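You operate a simulated robot arm through the tools that you are given. There is no shell and no other tool. Be economical: measure what you need, move in short steps, check, and stop when the job is done.

The job below is to be done with a simulated two-armed robot. You get a single attempt, and the scene is never put back.

Task
Clear the red steps' tray, fold them against the rest and latch them.
Fine: cloth and brush go on the shelf of the rest; lift the spreader bar before folding; close the blue catch last.

The check looks at the end state, three seconds after you hand in, the way a careful person would. Anything else that was tipped, shoved, dropped, spilled or broken makes it a failure. Flat cloth is picked up by pressing the open fingertips on it (5 to 10 N) and closing them slowly along it; thin cloth reads only 2 to 8 mm in the jaws.

Robot
Two 7-joint arms with fingered hands on one trunk, on a base that drives. Base frame: it is fixed to the floor where the robot stands at the start and does not move with it; the origin is under the middle of the robot, x ahead of it, y to its left, z up. Units: cm, rad, N and s.
The left shoulder is at the start at [4, 14.6, 128], the right one opposite. With the tool pointing down near the work surface each hand reaches from about 10 to 66 cm from the robot's upright axis, wherever it stands, measured 20 degrees to its own side. Places, roughly: back legs of the steps [60, -10, 60]; red steps [60, 30, 90]; shelf of the grey steps rest [60, 100, 80]; spreader bar [40, 10, 70]; steps catch [30, 90, 100]. Payload 4 kg a hand.
The tool frame of a hand sits at the grasp point between the pads (the TCP): z along the fingers, y along the line on which they close. The tips reach 2.6 cm beyond it. Largest opening 14.8 cm; the body of the gripper starts 7.3 cm behind the TCP. The gripper is a hand of 3 fingers: y runs from the thumb to the fingers, the wrist lies at [0, 0, -22.4] in the tool frame, and closing takes about 1.5 s.
Orientation is that of the tool frame in the base frame, as a unit quaternion [x, y, z, w]. With the fingers straight down and closing along the base's y, the tool's x points along the base's -x, its y along +y and its z along -z.

Tools
- The arms move only by the tool nudge_tool. It takes "left_rows", "right_rows" or both (then of equal length, played together; a hand with none holds still); each is a list of rows, each a list of 2 entries, a list of its own where there are three numbers: the shift along the tool's x, y, z in m, then the turn, a rotation vector about the tool's x, y, z in degrees. In form: [[[dx, dy, dz], [wx, wy, wz]], ...]. A call has 1 to 20 rows; each row is the pose to reach, as a shift and turn from the pose commanded when the call began, along the tool's axes at that moment. "left_jaw" and "right_jaw" are, for a hand that has rows, the finger opening in m, from 0 to 0.148, set as the call begins (left out, the last holds). A row lasts 0.2 s, in which the tool goes at most 5 cm and 0.15 rad; a call with a longer step from one row to the next is refused whole, and so is a gripper value outside its range. A pose out of reach is approached as far as the arm can. The call stops where the force on the tool passes 90 N (or 10 N more than at its start, if that is more) or the arm is blocked; 0.2 s more then pass. Each finger travels about 10.8 cm/s and halts on what it meets, pressing with about 32 N; the grip force reading is that of the motor and also rises with nothing between the fingers. The clock runs only during rows and for 0.2 s after the last one: add rows that repeat a pose to give the fingers time. The reply holds the time, the measured pose of the TCP, the force on the tool along the base axes, the opening and the grip force, in the units named above and with some noise, with the torque about the TCP (base axes, N m) and any sound that the robot's microphone picked up.
- Cameras (640 x 400 px; columns grow to the right, rows downward): "scene" is now at [11.78, 1.73, 154.31]; the picture's right is [0.30, -0.95, 0.00], its down [-0.36, -0.12, -0.93] and it looks along [0.88, 0.28, -0.38] (base axes); focal length 214 px, centre (320, 200). "left" rides on the left gripper at [-6.8, -3.9, -9] in its tool frame; the picture's right is [0.50, -0.87, 0.00], its down [0.65, 0.38, -0.65] and it looks along [0.57, 0.33, 0.76] (tool axes); focal length 222 px, centre (320, 200). "right" rides on the right gripper at [6.8, -3.9, -9] in its tool frame; the picture's right is [0.50, 0.87, 0.00], its down [-0.66, 0.38, -0.65] and it looks along [-0.57, 0.33, 0.76] (tool axes); focal length 222 px, centre (320, 200). There is no depth. A picture from a camera that has moved, and an enlarged one, comes with that camera's place and axes in the base frame and with its lens. The place of the scene camera against the robot may be out by one fixed shift of up to 2.5 cm in any direction.
- snapshot(camera): a new picture of that camera. It takes no simulated time.
- lift_body(by): slides the trunk up (or, below 0, down) by that many cm; the arms and the scene camera ride with it, the base frame stays. It gives what a move gives, with no picture.
- base_move(legs): drives the robot by 1 to 6 legs, each [ahead, left, turn to the left] in cm, cm and rad, along the robot's own axes; the way and the turn of a leg run together, so that a leg with both is an arc; at most 150 cm and 3.142 rad a leg. The arms and the cameras ride along, it lands a little off, and it stops where it bumps. It gives what a move gives.
- finger_targets(finger1, finger2, thumb_bend, hand): sets how far each is bent, from 0 (flat) to 1 (curled in); at 0.3 the hand is open as for a grip, at 0.7 the pads meet at the TCP. One left out holds its place. A second passes; each finger stops where it meets its share of the squeeze, and holds until it gets a number again. A gripper value or a shape takes the hand back. It gives what a move gives, with no picture; readings hold the bend of each and the force on the fingers (four entries, about 0 where the hand has none), thumb and palm.
- hand_shape(shape, hand): the hand has 3 fingers and takes this shape, open, in about a second: jaw (thumb against the fingers, like two jaws); tri (thumb and two fingers); tip (a fingertip pinch); poke (one finger out to press); point (the index stretched); flat (the hand flat); cup (the hand cupped); fist (a fist). The gripper value then closes the fingers along that shape, each until it touches; the sizes above hold for jaw. It gives what a move gives, with no picture.
- pan_tilt(pan, tilt): turns the head with the scene camera to pan (to the left, within 1.501 rad either way) and tilt (down, from -0.506 to 1.204), counted from straight ahead of the robot. It gives what a move gives.
- zoom(camera, box): a new picture of the part [left, top, right, bottom] of that camera's present view, enlarged. It takes no simulated time.
- sign_off(): hands the job in; it is judged then, once.

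Work in short steps. Places have to be worked out from the pictures, the camera data and where the tool is seen: move nearer, look again, correct. Check each grasp and each placing, and mend what went wrong. You have 120 turns and 88 pictures in all, those below and enlarged ones among them. Open the grippers and draw the arms clear of the work before you hand the job in, unless the task says otherwise; then end with one line.

The tools are called after "Request:" as name(argument=value, ...) on one line, values as JSON. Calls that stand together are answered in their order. nudge_tool: Moves the arms, as the interface text tells. Its arguments: {"type":"object","properties":{"left_rows":{"type":"array","items":{"type":"array"}},"left_jaw":{"type":"number"},"right_rows":{"type":"array","items":{"type":"array"}},"right_jaw":{"type":"number"}},"required":[]} The other tools are called the same way: lift_body (by) slides the trunk up or down; hand_shape (shape, hand) gives the hand a shape; finger_targets (finger1, finger2, thumb_bend, hand) moves the fingers one by one; base_move (legs) drives the base; pan_tilt (pan, tilt) turns the head that bears the scene camera; snapshot (camera) takes a picture; zoom (camera, box) takes an enlarged picture of a part of a camera's view; sign_off () hands the job in.

At the start:

```text
time_s: 0.0
left_position: [33.08, 40.2, 154.42]
left_ee_rot: [-0.001, 1.0, 0.001, 0.0]
left_contact_force: [-0.7, -0.2, 0.8]
left_wrist_torque: [0.0, 0.0, 0.0]
left_grip_width: 14.8
left_grip_force: 0.2
left_shape: jaw
left_bend: [0.3, 0.3, 0.3]
left_finger forces: [0.0, 0.0, 0.1, 0.1, 0.0, 0.0]
right_position: [30.9, 4.95, 150.94]
right_ee_rot: [0.0, 1.0, 0.0, 0.0]
right_contact_force: [-0.5, 0.6, 0.0]
right_wrist_torque: [0.0, 0.02, 0.03]
right_grip_width: 14.79
right_grip_force: 0.0
right_shape: jaw
right_bend: [0.3, 0.3, 0.3]
right_finger forces: [0.0, 0.1, 0.0, 0.0, 0.0, 0.0]
trunk travel left (down, up): [-45.0, 5.6]
robot x, y, heading: [-0.22, 0.22, 0.006]
head pan, tilt: [0.311, 0.389]
```

scene: 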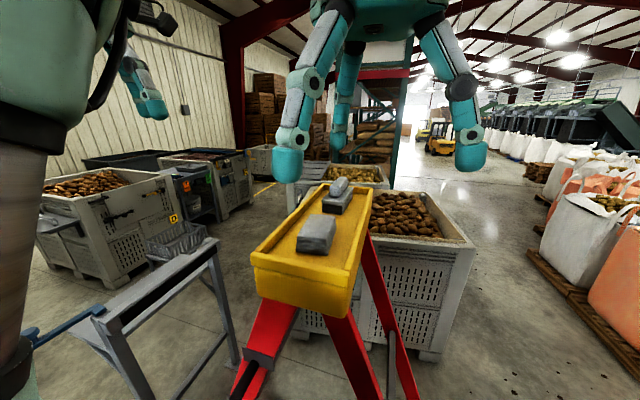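
right: 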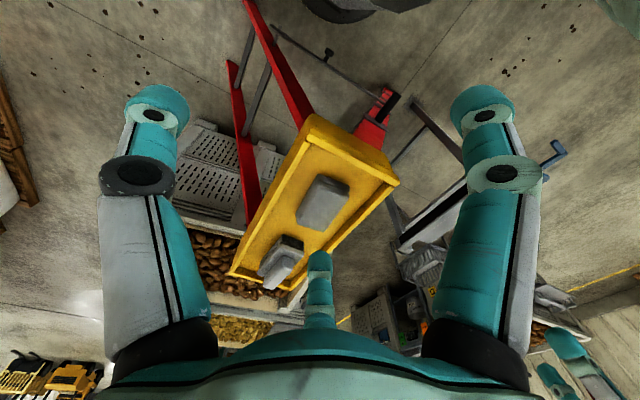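
left: 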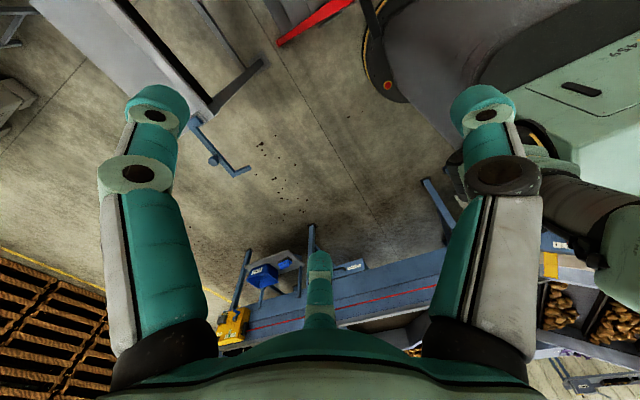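

The yellow tray on the red steps holds a folded grey cloth and a brush; the grey rest is to the left with a shelf/basket. I look around with the head first.

Request:
pan_tilt(pan=0.9, tilt=0.7)

Request:
snapshot(camera="scene")

Request:
zoom(camera="right", box=[200, 0, 600, 300])

Request:
zoom(camera="left", box=[160, 0, 480, 380])

```text
time_s: 1.0
left_position: [33.13, 40.34, 154.4]
left_ee_rot: [0.0, 1.0, 0.0, 0.0]
left_contact_force: [0.4, 0.2, -0.4]
left_wrist_torque: [-0.04, 0.01, -0.01]
left_grip_width: 14.77
left_grip_force: 0.1
left_shape: jaw
left_bend: [0.3, 0.3, 0.3]
left_finger forces: [0.0, 0.0, 0.0, 0.0, 0.0, 0.0]
right_position: [30.83, 4.99, 150.93]
right_ee_rot: [0.001, 1.0, 0.0, 0.001]
right_contact_force: [0.2, 1.0, 0.1]
right_wrist_torque: [0.03, -0.01, 0.0]
right_grip_width: 14.8
right_grip_force: 0.0
right_shape: jaw
right_bend: [0.3, 0.3, 0.3]
right_finger forces: [0.0, 0.0, 0.1, 0.0, 0.0, 0.1]
trunk travel left (down, up): [-45.0, 5.6]
robot x, y, heading: [0.16, -0.04, 0.002]
head pan, tilt: [0.901, 0.7]
```

```text
84 pictures are left
camera scene: at [8.22, 5.55, 151.53], right [0.78, -0.62, 0.0], down [-0.4, -0.5, -0.77], along [0.48, 0.6, -0.64], focal length 214 px, centre (320, 200)
```

scene: 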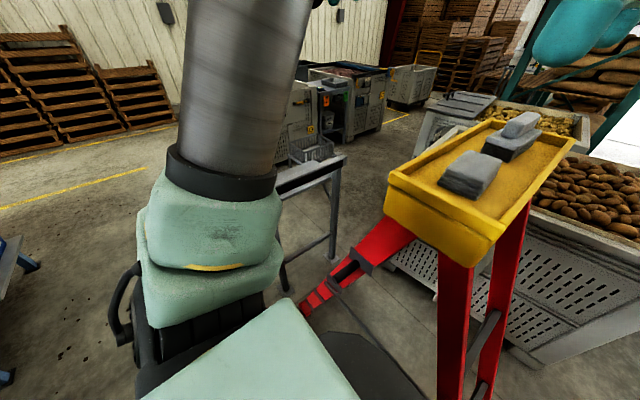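

```text
1.33 times, centred on (400, 150) of right
camera zoom: at [24.22, 1.2, 160.0], right [-0.5, 0.87, 0.0], down [0.66, 0.38, 0.65], along [0.57, 0.33, -0.76], focal length 296 px, centre (213, 267)
```

zoom: 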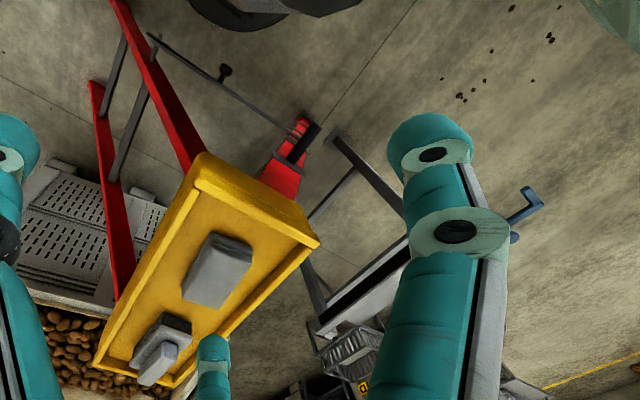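

```text
1.05 times, centred on (320, 190) of left (not enlarged: the box is as wide or as high as the picture)
camera zoom: at [39.76, 36.34, 163.52], right [-0.5, -0.87, 0.0], down [-0.65, 0.38, 0.65], along [-0.57, 0.33, -0.76], focal length 234 px, centre (320, 210)
```

zoom: 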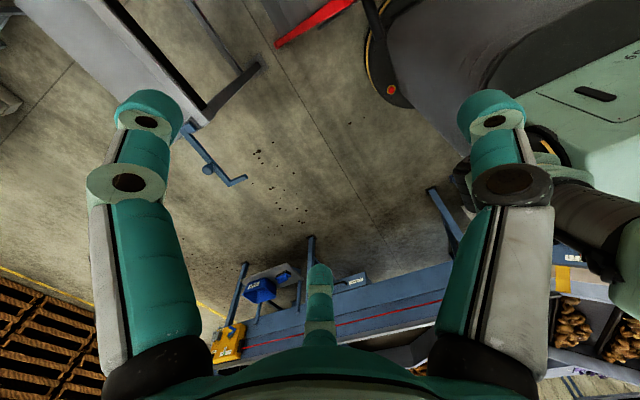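

The tray top seems to sit near z≈132, x 35–75, y 5–22; the rest with its blue catch is around y 80–100. My left arm blocks the view, so I back off a bit to see everything.

Request:
base_move(legs=[[-30, 0, 0]])

Request:
pan_tilt(pan=0.45, tilt=0.7)

Request:
snapshot(camera="scene")

Request:
snapshot(camera="right")

```text
time_s: 3.0
left_position: [3.51, 40.23, 154.38]
left_ee_rot: [0.003, 1.0, 0.001, -0.002]
left_contact_force: [0.4, 0.0, -0.1]
left_wrist_torque: [-0.02, 0.02, -0.05]
left_grip_width: 14.8
left_grip_force: 0.1
left_shape: jaw
left_bend: [0.3, 0.3, 0.3]
left_finger forces: [0.1, 0.1, 0.1, 0.0, 0.0, 0.0]
right_position: [1.23, 4.97, 150.75]
right_ee_rot: [0.002, 1.0, 0.0, -0.001]
right_contact_force: [0.4, -0.1, 0.1]
right_wrist_torque: [-0.01, -0.03, 0.0]
right_grip_width: 14.79
right_grip_force: 0.1
right_shape: jaw
right_bend: [0.3, 0.3, 0.3]
right_finger forces: [0.0, 0.0, 0.0, 0.0, 0.1, 0.0]
trunk travel left (down, up): [-45.0, 5.6]
robot x, y, heading: [-30.1, -0.03, -0.005]
head pan, tilt: [0.901, 0.7]
```

```text
time_s: 3.9
left_position: [3.15, 40.39, 154.54]
left_ee_rot: [0.002, 1.0, 0.001, -0.001]
left_contact_force: [0.9, 0.6, 0.0]
left_wrist_torque: [-0.01, -0.03, 0.01]
left_grip_width: 14.77
left_grip_force: 0.0
left_shape: jaw
left_bend: [0.3, 0.3, 0.3]
left_finger forces: [0.1, 0.1, 0.1, 0.0, 0.0, 0.0]
right_position: [0.79, 4.9, 150.82]
right_ee_rot: [0.001, 1.0, 0.0, 0.0]
right_contact_force: [0.1, 0.4, 0.1]
right_wrist_torque: [0.0, 0.01, -0.01]
right_grip_width: 14.81
right_grip_force: 0.1
right_shape: jaw
right_bend: [0.3, 0.3, 0.3]
right_finger forces: [0.0, 0.0, 0.0, 0.0, 0.1, 0.0]
trunk travel left (down, up): [-45.0, 5.6]
robot x, y, heading: [-30.16, 0.38, -0.001]
head pan, tilt: [0.45, 0.7]
```

```text
81 pictures are left
camera scene: at [-19.59, 2.63, 151.53], right [0.43, -0.9, 0.0], down [-0.58, -0.28, -0.77], along [0.69, 0.33, -0.64], focal length 214 px, centre (320, 200)
```

scene: 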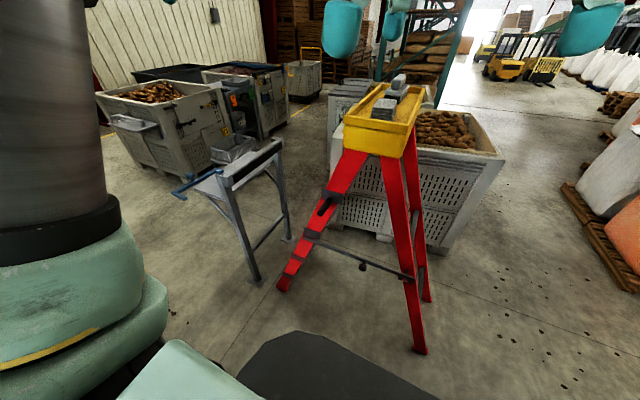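

```text
80 pictures are left
camera right: at [-5.96, 1.18, 160.01], right [-0.5, 0.87, 0.0], down [0.66, 0.38, 0.65], along [0.57, 0.32, -0.76], focal length 222 px, centre (320, 200)
```

right: 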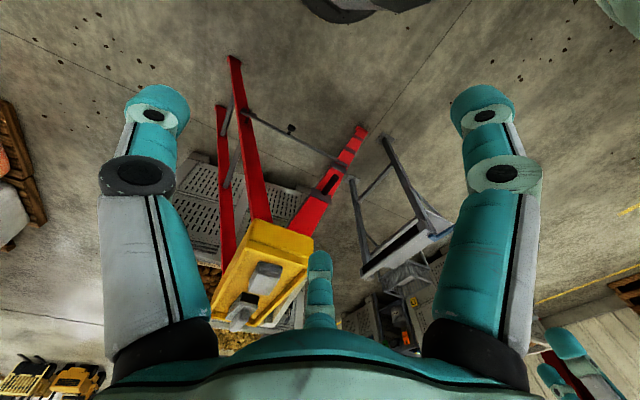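

The layout is clear: the back legs are on the right, the front ladder on the left, the spreader bar with a knob sits at about [32,8.5,75], and the catch handle tip is near [16,80,101]. I zoom in on the details.

Request:
zoom(camera="scene", box=[260, 70, 450, 190])

Request:
zoom(camera="scene", box=[160, 120, 320, 220])

Request:
zoom(camera="scene", box=[230, 180, 450, 360])

```text
3.33 times, centred on (355, 130) of scene
camera zoom: at [-19.59, 2.63, 151.53], right [0.43, -0.9, 0.0], down [-0.58, -0.28, -0.77], along [0.69, 0.33, -0.64], focal length 715 px, centre (203, 433)
```

zoom: 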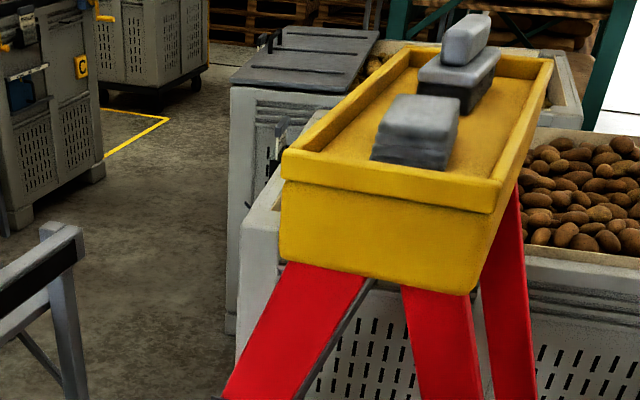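

```text
4.00 times, centred on (240, 170) of scene
camera zoom: at [-19.59, 2.63, 151.53], right [0.43, -0.9, 0.0], down [-0.58, -0.28, -0.77], along [0.69, 0.33, -0.64], focal length 858 px, centre (640, 320)
```

zoom: 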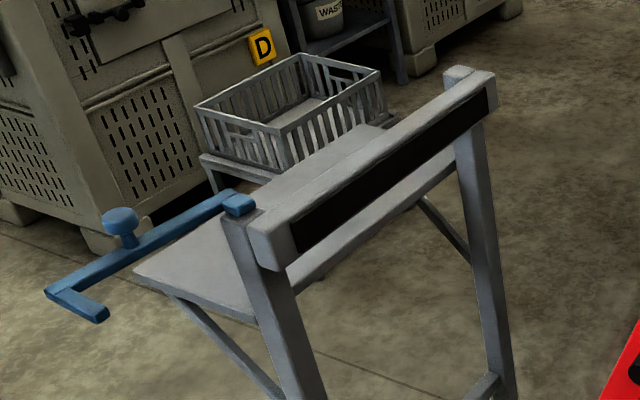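

```text
2.22 times, centred on (340, 270) of scene
camera zoom: at [-19.59, 2.63, 151.53], right [0.43, -0.9, 0.0], down [-0.58, -0.28, -0.77], along [0.69, 0.33, -0.64], focal length 477 px, centre (276, 44)
```

zoom: 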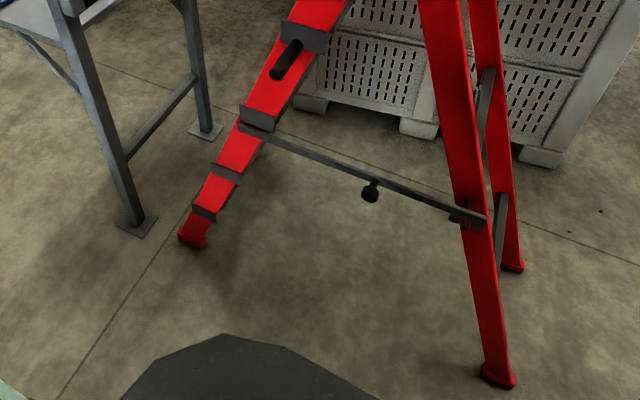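

The steps form an A-frame: front foot near y≈62, back feet near y≈-34, and the rest's black pad near y≈77. I return to the start spot with the trunk raised and pick the items: brush with the left hand, cloth with the right.

Request:
lift_body(by=5)

Request:
base_move(legs=[[29, -3, 0]])

Request:
pan_tilt(pan=0.2, tilt=0.6)

Request:
snapshot(camera="scene")

Request:
snapshot(camera="right")

```text
time_s: 4.9
left_position: [3.2, 40.29, 159.48]
left_ee_rot: [0.003, 1.0, 0.001, -0.002]
left_contact_force: [0.4, -0.2, -0.2]
left_wrist_torque: [0.02, 0.03, 0.0]
left_grip_width: 14.78
left_grip_force: 0.0
left_shape: jaw
left_bend: [0.3, 0.3, 0.3]
left_finger forces: [0.0, 0.1, 0.1, 0.0, 0.0, 0.0]
right_position: [0.88, 5.0, 155.9]
right_ee_rot: [0.002, 1.0, 0.0, 0.001]
right_contact_force: [-0.1, -0.2, 0.1]
right_wrist_torque: [0.01, 0.05, -0.01]
right_grip_width: 14.79
right_grip_force: 0.0
right_shape: jaw
right_bend: [0.3, 0.3, 0.3]
right_finger forces: [0.0, 0.0, 0.0, 0.0, 0.1, 0.1]
trunk travel left (down, up): [-50.0, 0.6]
robot x, y, heading: [-30.17, -0.32, 0.002]
head pan, tilt: [0.45, 0.7]
```

```text
time_s: 6.8
left_position: [30.73, 37.07, 159.37]
left_ee_rot: [0.003, 1.0, 0.001, 0.001]
left_contact_force: [-0.6, 0.6, 0.6]
left_wrist_torque: [-0.01, -0.02, 0.01]
left_grip_width: 14.79
left_grip_force: 0.0
left_shape: jaw
left_bend: [0.3, 0.3, 0.3]
left_finger forces: [0.0, 0.1, 0.1, 0.1, 0.1, 0.1]
right_position: [28.37, 1.88, 155.94]
right_ee_rot: [0.002, 1.0, 0.0, 0.001]
right_contact_force: [-0.1, 0.5, 0.1]
right_wrist_torque: [0.0, -0.06, -0.01]
right_grip_width: 14.78
right_grip_force: 0.0
right_shape: jaw
right_bend: [0.3, 0.3, 0.3]
right_finger forces: [0.0, 0.1, 0.0, 0.1, 0.1, 0.0]
trunk travel left (down, up): [-50.0, 0.6]
robot x, y, heading: [-2.04, -2.96, -0.005]
head pan, tilt: [0.45, 0.7]
```

```text
time_s: 7.6
left_position: [31.21, 37.07, 159.34]
left_ee_rot: [0.003, 1.0, 0.001, 0.0]
left_contact_force: [0.3, -0.5, 0.2]
left_wrist_torque: [0.02, 0.02, 0.0]
left_grip_width: 14.8
left_grip_force: 0.1
left_shape: jaw
left_bend: [0.3, 0.3, 0.3]
left_finger forces: [0.0, 0.0, 0.0, 0.0, 0.0, 0.0]
right_position: [28.83, 1.69, 155.9]
right_ee_rot: [0.003, 1.0, 0.0, 0.0]
right_contact_force: [0.2, 0.0, -0.5]
right_wrist_torque: [0.05, -0.04, 0.02]
right_grip_width: 14.8
right_grip_force: 0.0
right_shape: jaw
right_bend: [0.3, 0.3, 0.3]
right_finger forces: [0.0, 0.0, 0.1, 0.0, 0.1, 0.0]
trunk travel left (down, up): [-50.0, 0.6]
robot x, y, heading: [-2.07, -3.0, -0.008]
head pan, tilt: [0.201, 0.6]
```

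```text
76 pictures are left
camera scene: at [9.5, -2.46, 157.31], right [0.19, -0.98, 0.0], down [-0.55, -0.11, -0.82], along [0.81, 0.16, -0.57], focal length 214 px, centre (320, 200)
```

scene: 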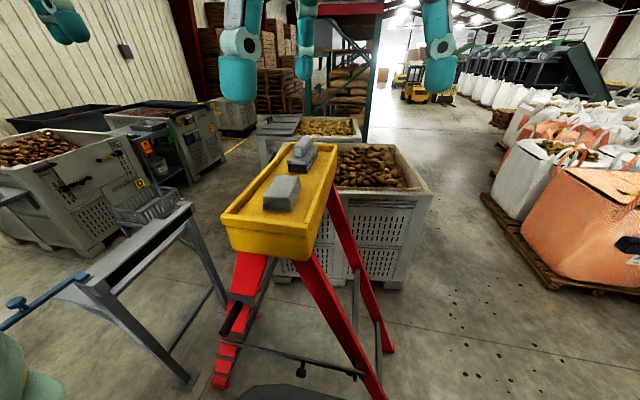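

```text
75 pictures are left
camera right: at [22.1, -2.0, 164.93], right [-0.49, 0.87, 0.0], down [0.66, 0.37, 0.65], along [0.57, 0.32, -0.76], focal length 222 px, centre (320, 200)
```

right: 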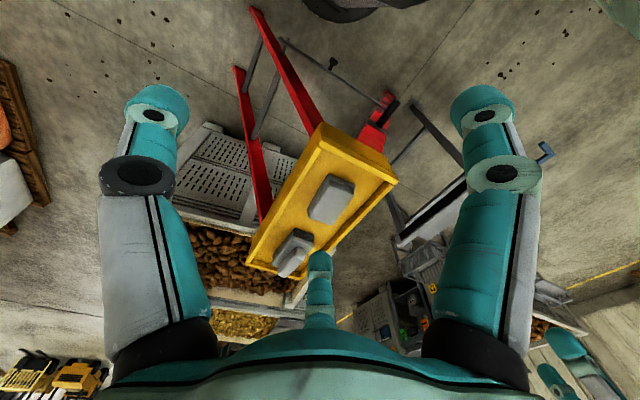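

From triangulation, the cloth top is at ~[43,11.7,135] and the brush handle top at ~[56,11.2,139.5], tray rim z≈133. I move the right arm out to the side and the left hand over the brush, staying high.

Request:
nudge_tool(left_rows=[[[0, 0, 0], [0, 0, 0]], [[-0.02, -0.02, 0], [0, 0, 0]], [[-0.05, -0.05, 0], [0, 0, 0]], [[-0.08, -0.08, 0], [0, 0, 0]], [[-0.11, -0.11, 0], [0, 0, 0]], [[-0.14, -0.14, 0], [0, 0, 0]], [[-0.17, -0.17, 0], [0, 0, 0]], [[-0.2, -0.2, 0], [0, 0, 0]], [[-0.21, -0.23, 0], [0, 0, 0]], [[-0.21, -0.25, 0], [0, 0, 0]]], right_rows=[[[0, -0.03, 0], [0, 0, 0]], [[0, -0.07, 0], [0, 0, 0]], [[0, -0.11, 0], [0, 0, 0]], [[0, -0.15, 0], [0, 0, 0]], [[0, -0.18, 0], [0, 0, 0]], [[0.0, -0.2, 0], [0, 0, 0]], [[0.0, -0.2, 0], [0, 0, 0]], [[0.0, -0.2, 0], [0, 0, 0]], [[0.0, -0.2, 0], [0, 0, 0]], [[0.0, -0.2, 0], [0, 0, 0]]])

Request:
snapshot(camera="left")

Request:
snapshot(camera="scene")

```text
time_s: 9.8
left_position: [48.4, 12.25, 154.02]
left_ee_rot: [0.003, 1.0, 0.002, 0.004]
left_contact_force: [0.5, -0.2, -0.2]
left_wrist_torque: [0.0, -0.02, -0.02]
left_grip_width: 14.8
left_grip_force: 0.0
left_shape: jaw
left_bend: [0.3, 0.3, 0.3]
left_finger forces: [0.0, 0.0, 0.0, 0.0, 0.0, 0.1]
left hand out of reach, approached as far as the arm can: row 5, 6, 7, 8, 9, 10
right_position: [28.77, -18.77, 155.56]
right_ee_rot: [0.003, 1.0, 0.0, -0.001]
right_contact_force: [0.0, 0.1, 0.8]
right_wrist_torque: [-0.02, 0.02, -0.02]
right_grip_width: 14.8
right_grip_force: 0.1
right_shape: jaw
right_bend: [0.3, 0.3, 0.3]
right_finger forces: [0.0, 0.0, 0.0, 0.0, 0.0, 0.0]
trunk travel left (down, up): [-50.0, 0.6]
robot x, y, heading: [-2.33, -3.39, -0.002]
head pan, tilt: [0.201, 0.6]
```

```text
74 pictures are left
camera left: at [55.06, 8.27, 163.08], right [-0.51, -0.86, -0.01], down [-0.66, 0.38, 0.65], along [-0.56, 0.33, -0.76], focal length 222 px, centre (320, 200)
```

left: 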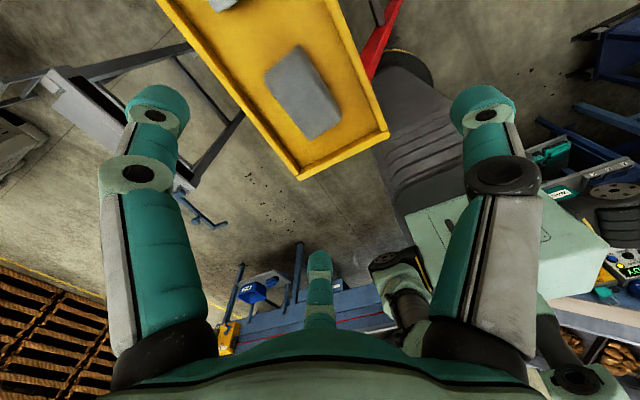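

```text
73 pictures are left
camera scene: at [9.64, -2.7, 157.3], right [0.19, -0.98, 0.0], down [-0.56, -0.11, -0.82], along [0.81, 0.16, -0.57], focal length 214 px, centre (320, 200)
```

scene: 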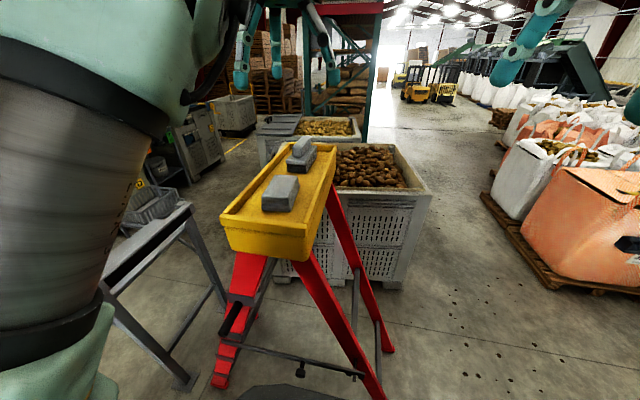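

The arm runs out of reach at this height. I zoom in on the brush before choosing a tilted approach.

Request:
zoom(camera="scene", box=[210, 120, 350, 260])

Request:
zoom(camera="right", box=[320, 130, 520, 330])

```text
2.86 times, centred on (280, 190) of scene
camera zoom: at [9.64, -2.7, 157.3], right [0.19, -0.98, 0.0], down [-0.56, -0.11, -0.82], along [0.81, 0.16, -0.57], focal length 613 px, centre (434, 229)
```

zoom: 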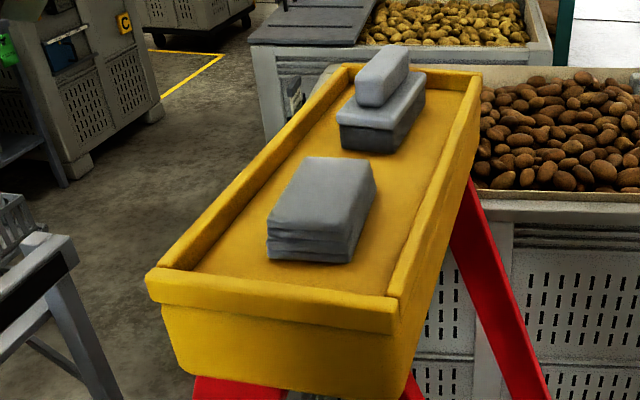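

```text
2.00 times, centred on (420, 230) of right
camera zoom: at [22.15, -22.5, 164.66], right [-0.49, 0.87, 0.0], down [0.66, 0.37, 0.65], along [0.57, 0.32, -0.76], focal length 444 px, centre (120, 140)
```

zoom: 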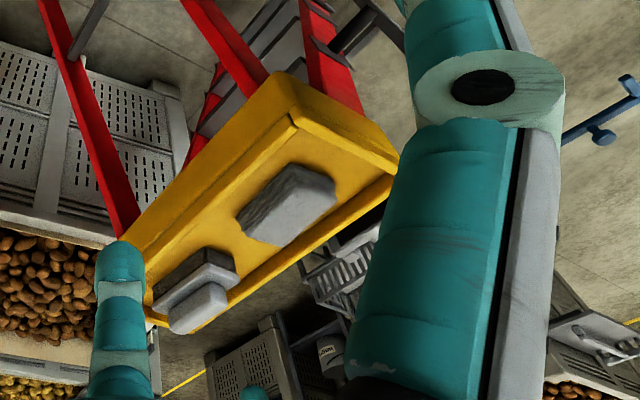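

The brush handle is a block elongated along x on top of the brush body. I tilt the left hand forward 24° to gain reach, then look.

Request:
nudge_tool(left_rows=[[[0, 0, 0], [0, -8, 0]], [[0.0, 0, 0], [0, -16, 0]], [[0.0, 0, 0], [0, -24, 0]], [[0.0, 0, 0.03], [0, -30, 0]], [[0.0, 0, 0.05], [0, -30, 0]], [[0.0, 0, 0.05], [0, -30, 0]]])

Request:
snapshot(camera="left")

Request:
snapshot(camera="right")

```text
time_s: 11.2
left_position: [50.09, 17.2, 151.76]
left_ee_rot: [-0.005, 0.966, -0.018, 0.26]
left_contact_force: [0.5, 0.4, 0.5]
left_wrist_torque: [0.03, 0.02, 0.01]
left_grip_width: 14.8
left_grip_force: 0.1
left_shape: jaw
left_bend: [0.3, 0.3, 0.3]
left_finger forces: [0.0, 0.0, 0.0, 0.0, 0.1, 0.1]
left hand out of reach, approached as far as the arm can: row 3, 4, 5, 6
right_position: [28.68, -18.41, 155.5]
right_ee_rot: [0.002, 1.0, 0.0, 0.0]
right_contact_force: [-0.2, -0.1, -0.2]
right_wrist_torque: [0.0, -0.04, 0.01]
right_grip_width: 14.79
right_grip_force: 0.0
right_shape: jaw
right_bend: [0.3, 0.3, 0.3]
right_finger forces: [0.0, 0.1, 0.1, 0.0, 0.1, 0.0]
trunk travel left (down, up): [-50.0, 0.6]
robot x, y, heading: [-2.22, -3.19, -0.007]
head pan, tilt: [0.201, 0.6]
```

```text
70 pictures are left
camera left: at [51.29, 13.68, 163.19], right [-0.43, -0.88, -0.22], down [-0.9, 0.38, 0.22], along [-0.11, 0.29, -0.95], focal length 222 px, centre (320, 200)
```

left: 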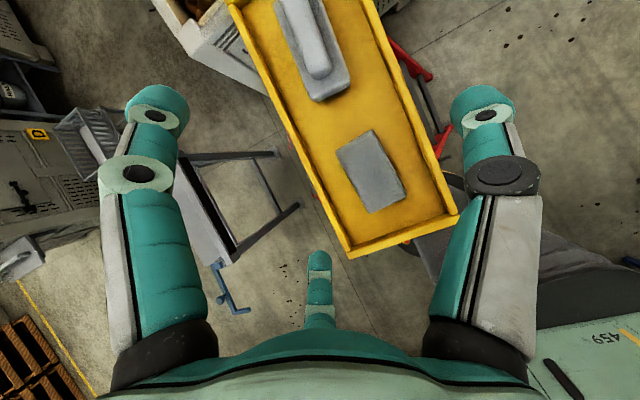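

```text
69 pictures are left
camera right: at [21.99, -22.27, 164.71], right [-0.49, 0.87, 0.0], down [0.66, 0.37, 0.65], along [0.57, 0.32, -0.76], focal length 222 px, centre (320, 200)
```

right: 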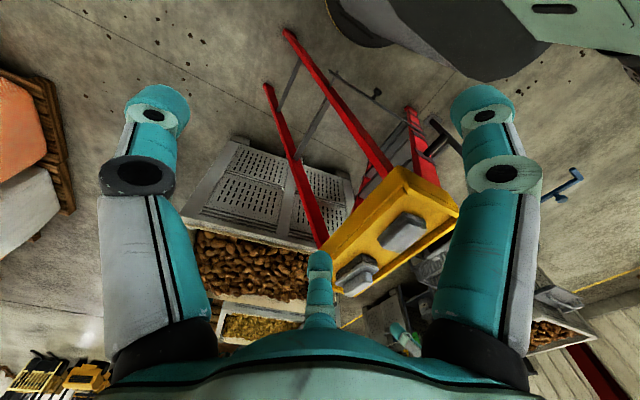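

Hand-camera triangulation (scene camera has a shift) puts the tray rim at z≈130, near edge x≈37, y≈7–23; cloth ≈[48.5,15], brush handle ≈[66,16,133]. I lower the left hand with less tilt to see whether reach improves.

Request:
nudge_tool(left_rows=[[[0.015, 0.01, 0.026], [0, 5, 0]], [[0.03, 0.02, 0.05], [0, 10, 0]], [[0.045, 0.03, 0.078], [0, 10, 0]], [[0.05, 0.03, 0.0866], [0, 10, 0]], [[0.05, 0.03, 0.0866], [0, 10, 0]]])

```text
time_s: 12.4
left_position: [50.26, 20.56, 141.77]
left_ee_rot: [-0.01, 0.983, -0.025, 0.18]
left_contact_force: [0.4, -0.6, -0.4]
left_wrist_torque: [0.04, 0.06, 0.03]
left_grip_width: 14.81
left_grip_force: 0.0
left_shape: jaw
left_bend: [0.3, 0.3, 0.3]
left_finger forces: [0.0, 0.0, 0.0, 0.1, 0.0, 0.0]
right_position: [28.8, -18.47, 155.66]
right_ee_rot: [0.003, 1.0, -0.001, 0.0]
right_contact_force: [0.0, 0.5, 1.0]
right_wrist_torque: [-0.01, -0.01, 0.01]
right_grip_width: 14.78
right_grip_force: 0.1
right_shape: jaw
right_bend: [0.3, 0.3, 0.3]
right_finger forces: [0.0, 0.0, 0.1, 0.0, 0.1, 0.1]
trunk travel left (down, up): [-50.0, 0.6]
robot x, y, heading: [-1.81, -3.22, -0.007]
head pan, tilt: [0.201, 0.6]
```

No longer out of reach at z≈142. I move forward in x over the brush at this height, with y −4.

Request:
nudge_tool(left_rows=[[[-0.028, -0.01, 0.0107], [0, 0, 0]], [[-0.056, -0.02, 0.0214], [0, 0, 0]], [[-0.084, -0.03, 0.032], [0, 0, 0]], [[-0.112, -0.04, 0.043], [0, 0, 0]], [[-0.14, -0.045, 0.0535], [0, 0, 0]], [[-0.14, -0.045, 0.0535], [0, 0, 0]]])

Request:
snapshot(camera="left")

```text
time_s: 13.8
left_position: [65.19, 14.63, 141.22]
left_ee_rot: [0.003, 0.985, 0.0, 0.173]
left_contact_force: [0.4, 0.3, -0.6]
left_wrist_torque: [-0.02, -0.02, -0.05]
left_grip_width: 14.79
left_grip_force: 0.0
left_shape: jaw
left_bend: [0.3, 0.3, 0.3]
left_finger forces: [0.0, 0.0, 0.0, 0.1, 0.0, 0.0]
right_position: [28.62, -18.27, 155.62]
right_ee_rot: [0.003, 1.0, 0.0, 0.0]
right_contact_force: [-0.2, -0.8, -0.5]
right_wrist_torque: [-0.01, -0.02, -0.01]
right_grip_width: 14.82
right_grip_force: 0.1
right_shape: jaw
right_bend: [0.3, 0.3, 0.3]
right_finger forces: [0.1, 0.1, 0.0, 0.0, 0.1, 0.1]
trunk travel left (down, up): [-50.0, 0.6]
robot x, y, heading: [-2.07, -3.01, -0.004]
head pan, tilt: [0.201, 0.6]
```

```text
68 pictures are left
camera left: at [68.45, 10.61, 152.02], right [-0.48, -0.86, -0.17], down [-0.84, 0.38, 0.39], along [-0.27, 0.33, -0.9], focal length 222 px, centre (320, 200)
```

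left: 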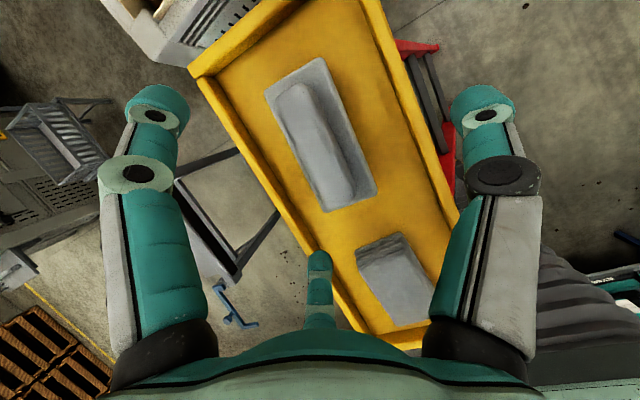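

The hand is above the brush: the handle is about [67,15.2], 3.4 cm wide and slightly yawed. I align and descend most of the way with a 9 cm opening.

Request:
nudge_tool(left_rows=[[[0.0, 0.003, 0.005], [0, 0, 4]], [[0.0, 0.006, 0.02], [0, 0, 8]], [[0.005, 0.006, 0.045], [0, 0, 8]], [[0.007, 0.006, 0.065], [0, 0, 8]], [[0.007, 0.006, 0.065], [0, 0, 8]]], left_jaw=0.09)

Request:
snapshot(camera="left")

Request:
zoom(camera="right", box=[280, 150, 440, 310])

```text
time_s: 15.0
left_position: [66.39, 15.37, 135.34]
left_ee_rot: [0.072, 0.981, 0.015, 0.177]
left_contact_force: [-8.1, 1.5, 28.9]
left_wrist_torque: [0.88, 1.11, 0.2]
left_grip_width: 8.8
left_grip_force: 0.0
left_shape: jaw
left_bend: [0.32, 0.8, 0.7]
left_finger forces: [0.0, 28.5, 0.0, 0.1, 0.0, 0.1]
right_position: [27.97, -18.46, 155.8]
right_ee_rot: [0.003, 1.0, -0.001, 0.003]
right_contact_force: [-1.0, -0.4, -0.3]
right_wrist_torque: [-0.01, 0.0, 0.01]
right_grip_width: 14.78
right_grip_force: 0.1
right_shape: jaw
right_bend: [0.3, 0.3, 0.3]
right_finger forces: [0.0, 0.1, 0.0, 0.0, 0.1, 0.1]
trunk travel left (down, up): [-50.0, 0.6]
robot x, y, heading: [-2.12, -3.03, -0.004]
head pan, tilt: [0.201, 0.6]
```

```text
67 pictures are left
camera left: at [68.89, 10.47, 145.99], right [-0.58, -0.78, -0.22], down [-0.78, 0.47, 0.41], along [-0.22, 0.41, -0.89], focal length 222 px, centre (320, 200)
```

left: 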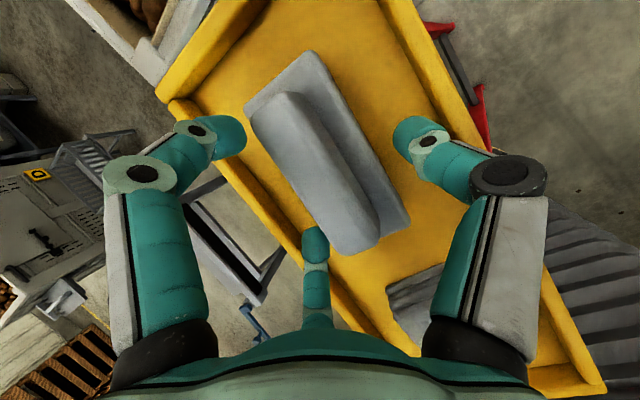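

```text
2.50 times, centred on (360, 230) of right
camera zoom: at [21.31, -22.28, 164.83], right [-0.49, 0.87, 0.0], down [0.65, 0.37, 0.66], along [0.57, 0.32, -0.75], focal length 555 px, centre (220, 125)
```

zoom: 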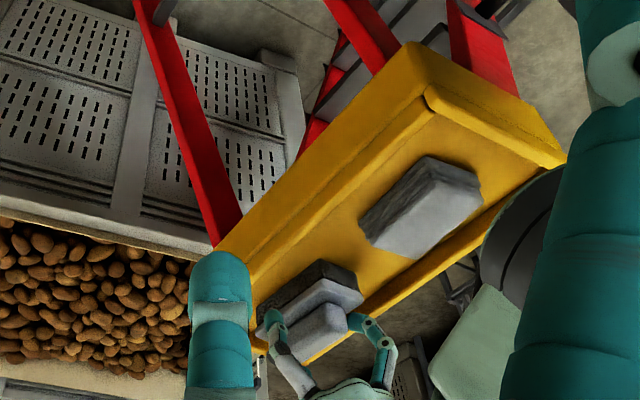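

The near lower finger touched (29 N) because of the tilt. I lift, drive the base 8 cm closer so the hand can point straight down, and re-approach.

Request:
nudge_tool(left_rows=[[[0, 0, -0.03], [0, 0, 0]], [[0.0, 0, -0.06], [0, 0, 0]], [[0.0, 0, -0.08], [0, 0, 0]], [[0.0, 0, -0.09], [0, 0, 0]]], left_jaw=0.12)

Request:
base_move(legs=[[8, 2, 0]])

Request:
snapshot(camera="right")

```text
time_s: 16.0
left_position: [63.92, 15.26, 143.11]
left_ee_rot: [0.072, 0.982, 0.013, 0.172]
left_contact_force: [1.5, -0.4, -1.1]
left_wrist_torque: [0.04, 0.02, -0.01]
left_grip_width: 11.97
left_grip_force: 0.1
left_shape: jaw
left_bend: [0.25, 0.25, 0.46]
left_finger forces: [0.1, 0.1, 0.1, 0.0, 0.0, 0.0]
right_position: [28.85, -18.52, 155.55]
right_ee_rot: [0.002, 1.0, 0.0, -0.001]
right_contact_force: [-0.4, 0.2, -0.3]
right_wrist_torque: [0.02, 0.0, -0.04]
right_grip_width: 14.8
right_grip_force: 0.1
right_shape: jaw
right_bend: [0.3, 0.3, 0.3]
right_finger forces: [0.0, 0.1, 0.0, 0.0, 0.1, 0.0]
trunk travel left (down, up): [-50.0, 0.6]
robot x, y, heading: [-2.04, -3.13, -0.007]
head pan, tilt: [0.201, 0.6]
```

```text
time_s: 17.1
left_position: [70.78, 16.72, 143.92]
left_ee_rot: [0.074, 0.981, 0.015, 0.179]
left_contact_force: [-1.1, 0.6, 0.7]
left_wrist_torque: [0.01, -0.07, -0.02]
left_grip_width: 12.0
left_grip_force: 0.0
left_shape: jaw
left_bend: [0.25, 0.25, 0.46]
left_finger forces: [0.0, 0.1, 0.0, 0.1, 0.0, 0.0]
right_position: [35.17, -16.95, 155.89]
right_ee_rot: [0.004, 1.0, 0.002, 0.005]
right_contact_force: [-0.5, -0.1, -0.5]
right_wrist_torque: [-0.02, -0.09, -0.02]
right_grip_width: 14.79
right_grip_force: 0.1
right_shape: jaw
right_bend: [0.3, 0.3, 0.3]
right_finger forces: [0.0, 0.1, 0.1, 0.0, 0.1, 0.1]
trunk travel left (down, up): [-50.0, 0.6]
robot x, y, heading: [5.76, -1.19, -0.008]
head pan, tilt: [0.201, 0.6]
```

```text
65 pictures are left
camera right: at [28.54, -20.74, 164.93], right [-0.49, 0.87, 0.0], down [0.65, 0.37, 0.66], along [0.58, 0.32, -0.75], focal length 222 px, centre (320, 200)
```

right: 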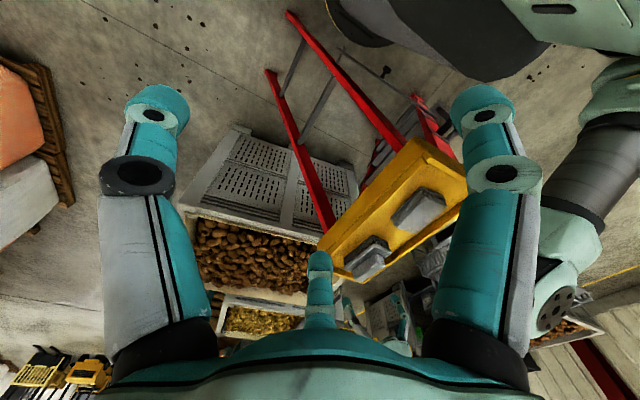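

Now I straighten the left hand to vertical above the brush at about [67,15.2,143].

Request:
nudge_tool(left_rows=[[[0.01, -0.005, 0], [0, 7, 0]], [[0.025, -0.012, 0], [0, 14, 0]], [[0.037, -0.02, -0.003], [0, 20, 0]], [[0.037, -0.02, -0.003], [0, 20, 0]]], left_jaw=0.12)

Request:
snapshot(camera="left")

```text
time_s: 18.1
left_position: [66.78, 17.13, 142.08]
left_ee_rot: [0.077, 0.997, 0.031, 0.0]
left_contact_force: [0.0, -0.3, 0.1]
left_wrist_torque: [0.0, -0.02, 0.01]
left_grip_width: 11.99
left_grip_force: 0.2
left_shape: jaw
left_bend: [0.25, 0.25, 0.46]
left_finger forces: [0.0, 0.1, 0.0, 0.0, 0.0, 0.0]
left hand out of reach, approached as far as the arm can: row 2, 3, 4
right_position: [37.01, -16.73, 155.49]
right_ee_rot: [0.005, 1.0, 0.001, 0.0]
right_contact_force: [0.0, 0.5, 0.1]
right_wrist_torque: [0.01, 0.03, -0.03]
right_grip_width: 14.76
right_grip_force: 0.0
right_shape: jaw
right_bend: [0.3, 0.3, 0.3]
right_finger forces: [0.1, 0.0, 0.1, 0.1, 0.0, 0.0]
trunk travel left (down, up): [-50.0, 0.6]
robot x, y, heading: [5.94, -0.99, -0.011]
head pan, tilt: [0.201, 0.6]
```

```text
64 pictures are left
camera left: at [72.72, 11.53, 150.97], right [-0.63, -0.78, -0.05], down [-0.59, 0.43, 0.68], along [-0.51, 0.46, -0.73], focal length 222 px, centre (320, 200)
```

left: 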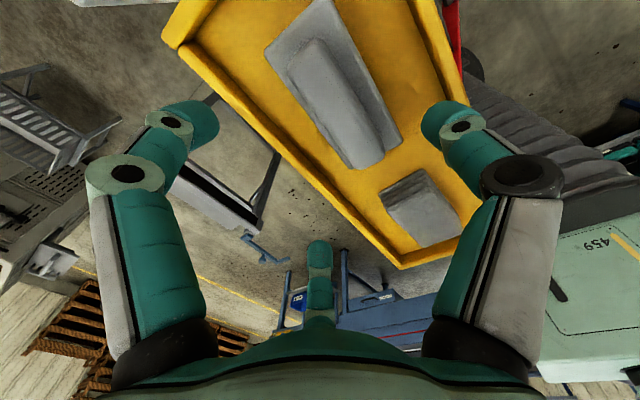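

The handle top triangulates to [67.4,15.2,133.5]. I descend to z≈134 with y −1.9 and a narrower opening, then to 132.3.

Request:
nudge_tool(left_rows=[[[-0.003, -0.008, 0.025], [0, 0, 0]], [[-0.006, -0.016, 0.05], [0, 0, 0]], [[-0.009, -0.023, 0.075], [0, 0, 0]], [[-0.009, -0.023, 0.075], [0, 0, 0]]], left_jaw=0.1)

Request:
snapshot(camera="left")

```text
time_s: 19.1
left_position: [67.14, 14.8, 134.88]
left_ee_rot: [0.071, 0.997, 0.025, 0.001]
left_contact_force: [0.1, -0.4, 0.1]
left_wrist_torque: [0.01, -0.03, 0.01]
left_grip_width: 10.08
left_grip_force: 0.0
left_shape: jaw
left_bend: [0.29, 0.29, 0.72]
left_finger forces: [0.0, 0.0, 0.1, 0.0, 0.0, 0.0]
right_position: [36.56, -16.66, 155.65]
right_ee_rot: [0.004, 1.0, 0.001, 0.001]
right_contact_force: [-0.9, -0.8, 0.1]
right_wrist_torque: [0.0, -0.01, -0.02]
right_grip_width: 14.79
right_grip_force: 0.0
right_shape: jaw
right_bend: [0.3, 0.3, 0.3]
right_finger forces: [0.0, 0.0, 0.0, 0.0, 0.0, 0.0]
trunk travel left (down, up): [-50.0, 0.6]
robot x, y, heading: [5.76, -0.88, -0.007]
head pan, tilt: [0.201, 0.6]
```

```text
63 pictures are left
camera left: at [73.17, 9.56, 143.86], right [-0.62, -0.79, -0.04], down [-0.6, 0.43, 0.67], along [-0.51, 0.44, -0.74], focal length 222 px, centre (320, 200)
```

left: 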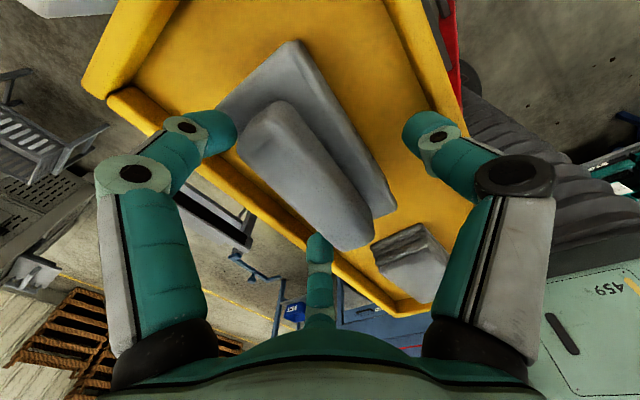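

Well aligned around the handle with no contact. I lower another 2.5 cm and then check the force before closing.

Request:
nudge_tool(left_rows=[[[0, 0, 0.01], [0, 0, 0]], [[0, 0, 0.02], [0, 0, 0]], [[0, 0, 0.025], [0, 0, 0]]])

Request:
zoom(camera="right", box=[300, 200, 460, 320])

```text
time_s: 19.9
left_position: [66.9, 15.17, 131.88]
left_ee_rot: [0.068, 0.997, 0.021, -0.004]
left_contact_force: [0.7, 1.3, -0.6]
left_wrist_torque: [-0.06, -0.03, -0.01]
left_grip_width: 10.08
left_grip_force: 0.0
left_shape: jaw
left_bend: [0.29, 0.29, 0.72]
left_finger forces: [0.0, 0.7, 0.1, 0.1, 0.0, 0.0]
right_position: [36.46, -16.5, 155.69]
right_ee_rot: [0.004, 1.0, 0.0, 0.001]
right_contact_force: [1.3, 0.2, -0.3]
right_wrist_torque: [-0.04, -0.01, 0.0]
right_grip_width: 14.78
right_grip_force: 0.0
right_shape: jaw
right_bend: [0.3, 0.3, 0.3]
right_finger forces: [0.0, 0.0, 0.0, 0.0, 0.0, 0.1]
trunk travel left (down, up): [-50.0, 0.6]
robot x, y, heading: [6.06, -0.9, -0.012]
head pan, tilt: [0.201, 0.6]
```

```text
3.33 times, centred on (380, 260) of right
camera zoom: at [29.72, -20.29, 164.75], right [-0.49, 0.87, 0.0], down [0.66, 0.37, 0.66], along [0.57, 0.32, -0.75], focal length 740 px, centre (120, 0)
```

zoom: 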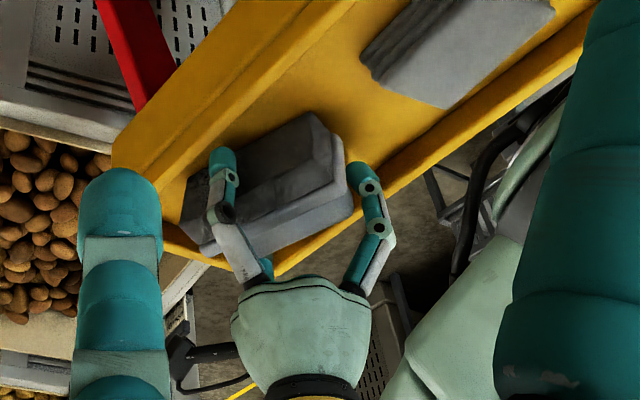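

The fingers straddle the brush. I close now, holding still for 1.8 s.

Request:
nudge_tool(left_rows=[[[0, 0, 0], [0, 0, 0]], [[0, 0, 0], [0, 0, 0]], [[0, 0, 0], [0, 0, 0]], [[0, 0, 0], [0, 0, 0]], [[0, 0, 0], [0, 0, 0]], [[0, 0, 0], [0, 0, 0]], [[0, 0, 0], [0, 0, 0]], [[0, 0, 0], [0, 0, 0]], [[0, 0, 0], [0, 0, 0]]], left_jaw=0.0)

Request:
snapshot(camera="left")

```text
time_s: 21.9
left_position: [67.08, 15.31, 132.44]
left_ee_rot: [0.068, 0.997, 0.023, 0.001]
left_contact_force: [0.4, -0.3, -1.6]
left_wrist_torque: [0.0, 0.02, 0.0]
left_grip_width: 7.68
left_grip_force: 32.4
left_shape: jaw
left_bend: [0.78, 0.38, 0.7]
left_finger forces: [23.6, 25.3, 0.1, 0.1, 33.0, 0.0]
right_position: [36.65, -16.68, 155.55]
right_ee_rot: [0.005, 1.0, 0.001, 0.0]
right_contact_force: [0.3, -0.5, 0.2]
right_wrist_torque: [0.0, -0.03, -0.01]
right_grip_width: 14.78
right_grip_force: 0.1
right_shape: jaw
right_bend: [0.3, 0.3, 0.3]
right_finger forces: [0.0, 0.0, 0.1, 0.0, 0.1, 0.0]
trunk travel left (down, up): [-50.0, 0.6]
robot x, y, heading: [5.78, -1.05, -0.011]
head pan, tilt: [0.201, 0.6]
```

```text
61 pictures are left
camera left: at [73.24, 10.04, 141.36], right [-0.61, -0.79, -0.04], down [-0.6, 0.43, 0.67], along [-0.51, 0.44, -0.74], focal length 222 px, centre (320, 200)
```

left: 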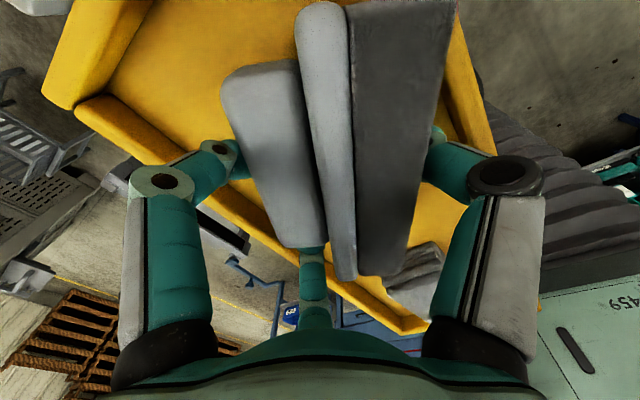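

The brush rolled onto its side as the fingers closed, but all three fingers hold it firmly (7.7 cm). I lift it straight up.

Request:
nudge_tool(left_rows=[[[0, 0, -0.02], [0, 0, 0]], [[0, 0, -0.05], [0, 0, 0]], [[0, 0, -0.08], [0, 0, 0]], [[0.03, 0.01, -0.1], [0, 0, 0]], [[0.06, 0.04, -0.12], [0, 0, 0]], [[0.09, 0.08, -0.14], [0, 0, 0]], [[0.12, 0.12, -0.15], [0, 0, 0]], [[0.14, 0.16, -0.15], [0, 0, 0]], [[0.16, 0.2, -0.15], [0, 0, 0]]])

Request:
snapshot(camera="scene")

Request:
snapshot(camera="left")

```text
refused: row 6 steps farther than a row can; nothing moved
```

```text
60 pictures are left
camera scene: at [17.6, -0.59, 157.31], right [0.19, -0.98, 0.0], down [-0.55, -0.11, -0.82], along [0.81, 0.16, -0.57], focal length 214 px, centre (320, 200)
```

scene: 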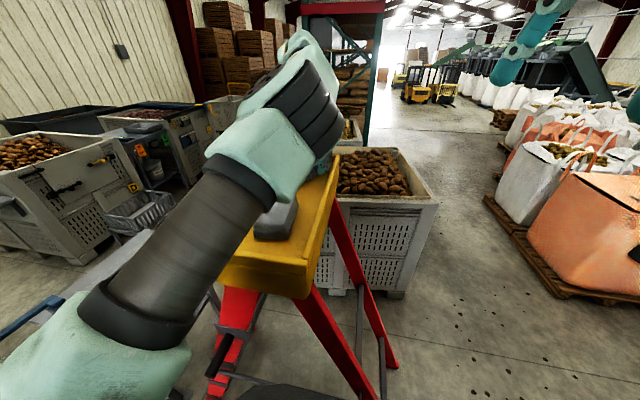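

```text
59 pictures are left
camera left: at [73.24, 10.04, 141.36], right [-0.61, -0.79, -0.04], down [-0.6, 0.43, 0.67], along [-0.51, 0.44, -0.74], focal length 222 px, centre (320, 200)
```

left: 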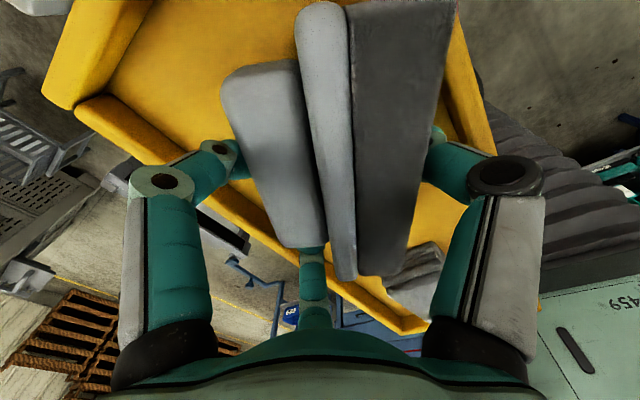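

A step was too long, so the call was refused. I retry in smaller steps.

Request:
nudge_tool(left_rows=[[[0, 0, -0.02], [0, 0, 0]], [[0, 0, -0.05], [0, 0, 0]], [[0, 0, -0.08], [0, 0, 0]], [[0.02, 0.01, -0.1], [0, 0, 0]], [[0.04, 0.03, -0.12], [0, 0, 0]], [[0.07, 0.06, -0.13], [0, 0, 0]], [[0.1, 0.09, -0.14], [0, 0, 0]], [[0.13, 0.12, -0.14], [0, 0, 0]], [[0.15, 0.16, -0.14], [0, 0, 0]], [[0.17, 0.2, -0.14], [0, 0, 0]], [[0.2, 0.23, -0.14], [0, 0, 0]]])

Request:
snapshot(camera="left")

Request:
snapshot(camera="scene")

```text
time_s: 24.3
left_position: [50.24, 40.35, 147.68]
left_ee_rot: [0.071, 0.997, 0.024, 0.001]
left_contact_force: [-1.3, -0.3, -1.5]
left_wrist_torque: [0.06, -0.04, -0.01]
left_grip_width: 7.64
left_grip_force: 32.5
left_shape: jaw
left_bend: [0.78, 0.38, 0.7]
left_finger forces: [23.7, 24.8, 0.1, 0.0, 32.2, 0.0]
right_position: [36.58, -16.44, 155.67]
right_ee_rot: [0.005, 1.0, 0.0, 0.001]
right_contact_force: [-0.2, 0.3, -0.5]
right_wrist_torque: [-0.02, 0.02, -0.02]
right_grip_width: 14.8
right_grip_force: 0.1
right_shape: jaw
right_bend: [0.3, 0.3, 0.3]
right_finger forces: [0.0, 0.0, 0.0, 0.1, 0.0, 0.1]
trunk travel left (down, up): [-50.0, 0.6]
robot x, y, heading: [6.19, -0.97, -0.007]
head pan, tilt: [0.201, 0.6]
```

```text
58 pictures are left
camera left: at [56.27, 35.16, 156.56], right [-0.62, -0.79, -0.04], down [-0.6, 0.43, 0.67], along [-0.51, 0.44, -0.74], focal length 222 px, centre (320, 200)
```

left: 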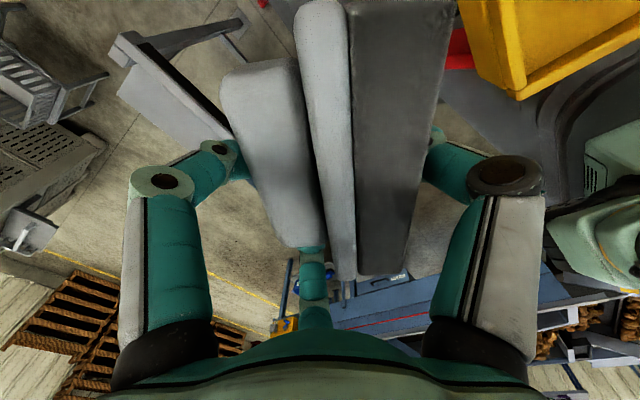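

```text
57 pictures are left
camera scene: at [17.48, -0.42, 157.31], right [0.19, -0.98, 0.0], down [-0.55, -0.11, -0.83], along [0.81, 0.16, -0.56], focal length 214 px, centre (320, 200)
```

scene: 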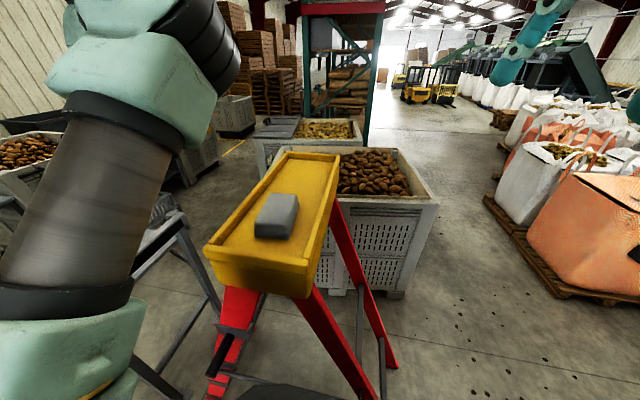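

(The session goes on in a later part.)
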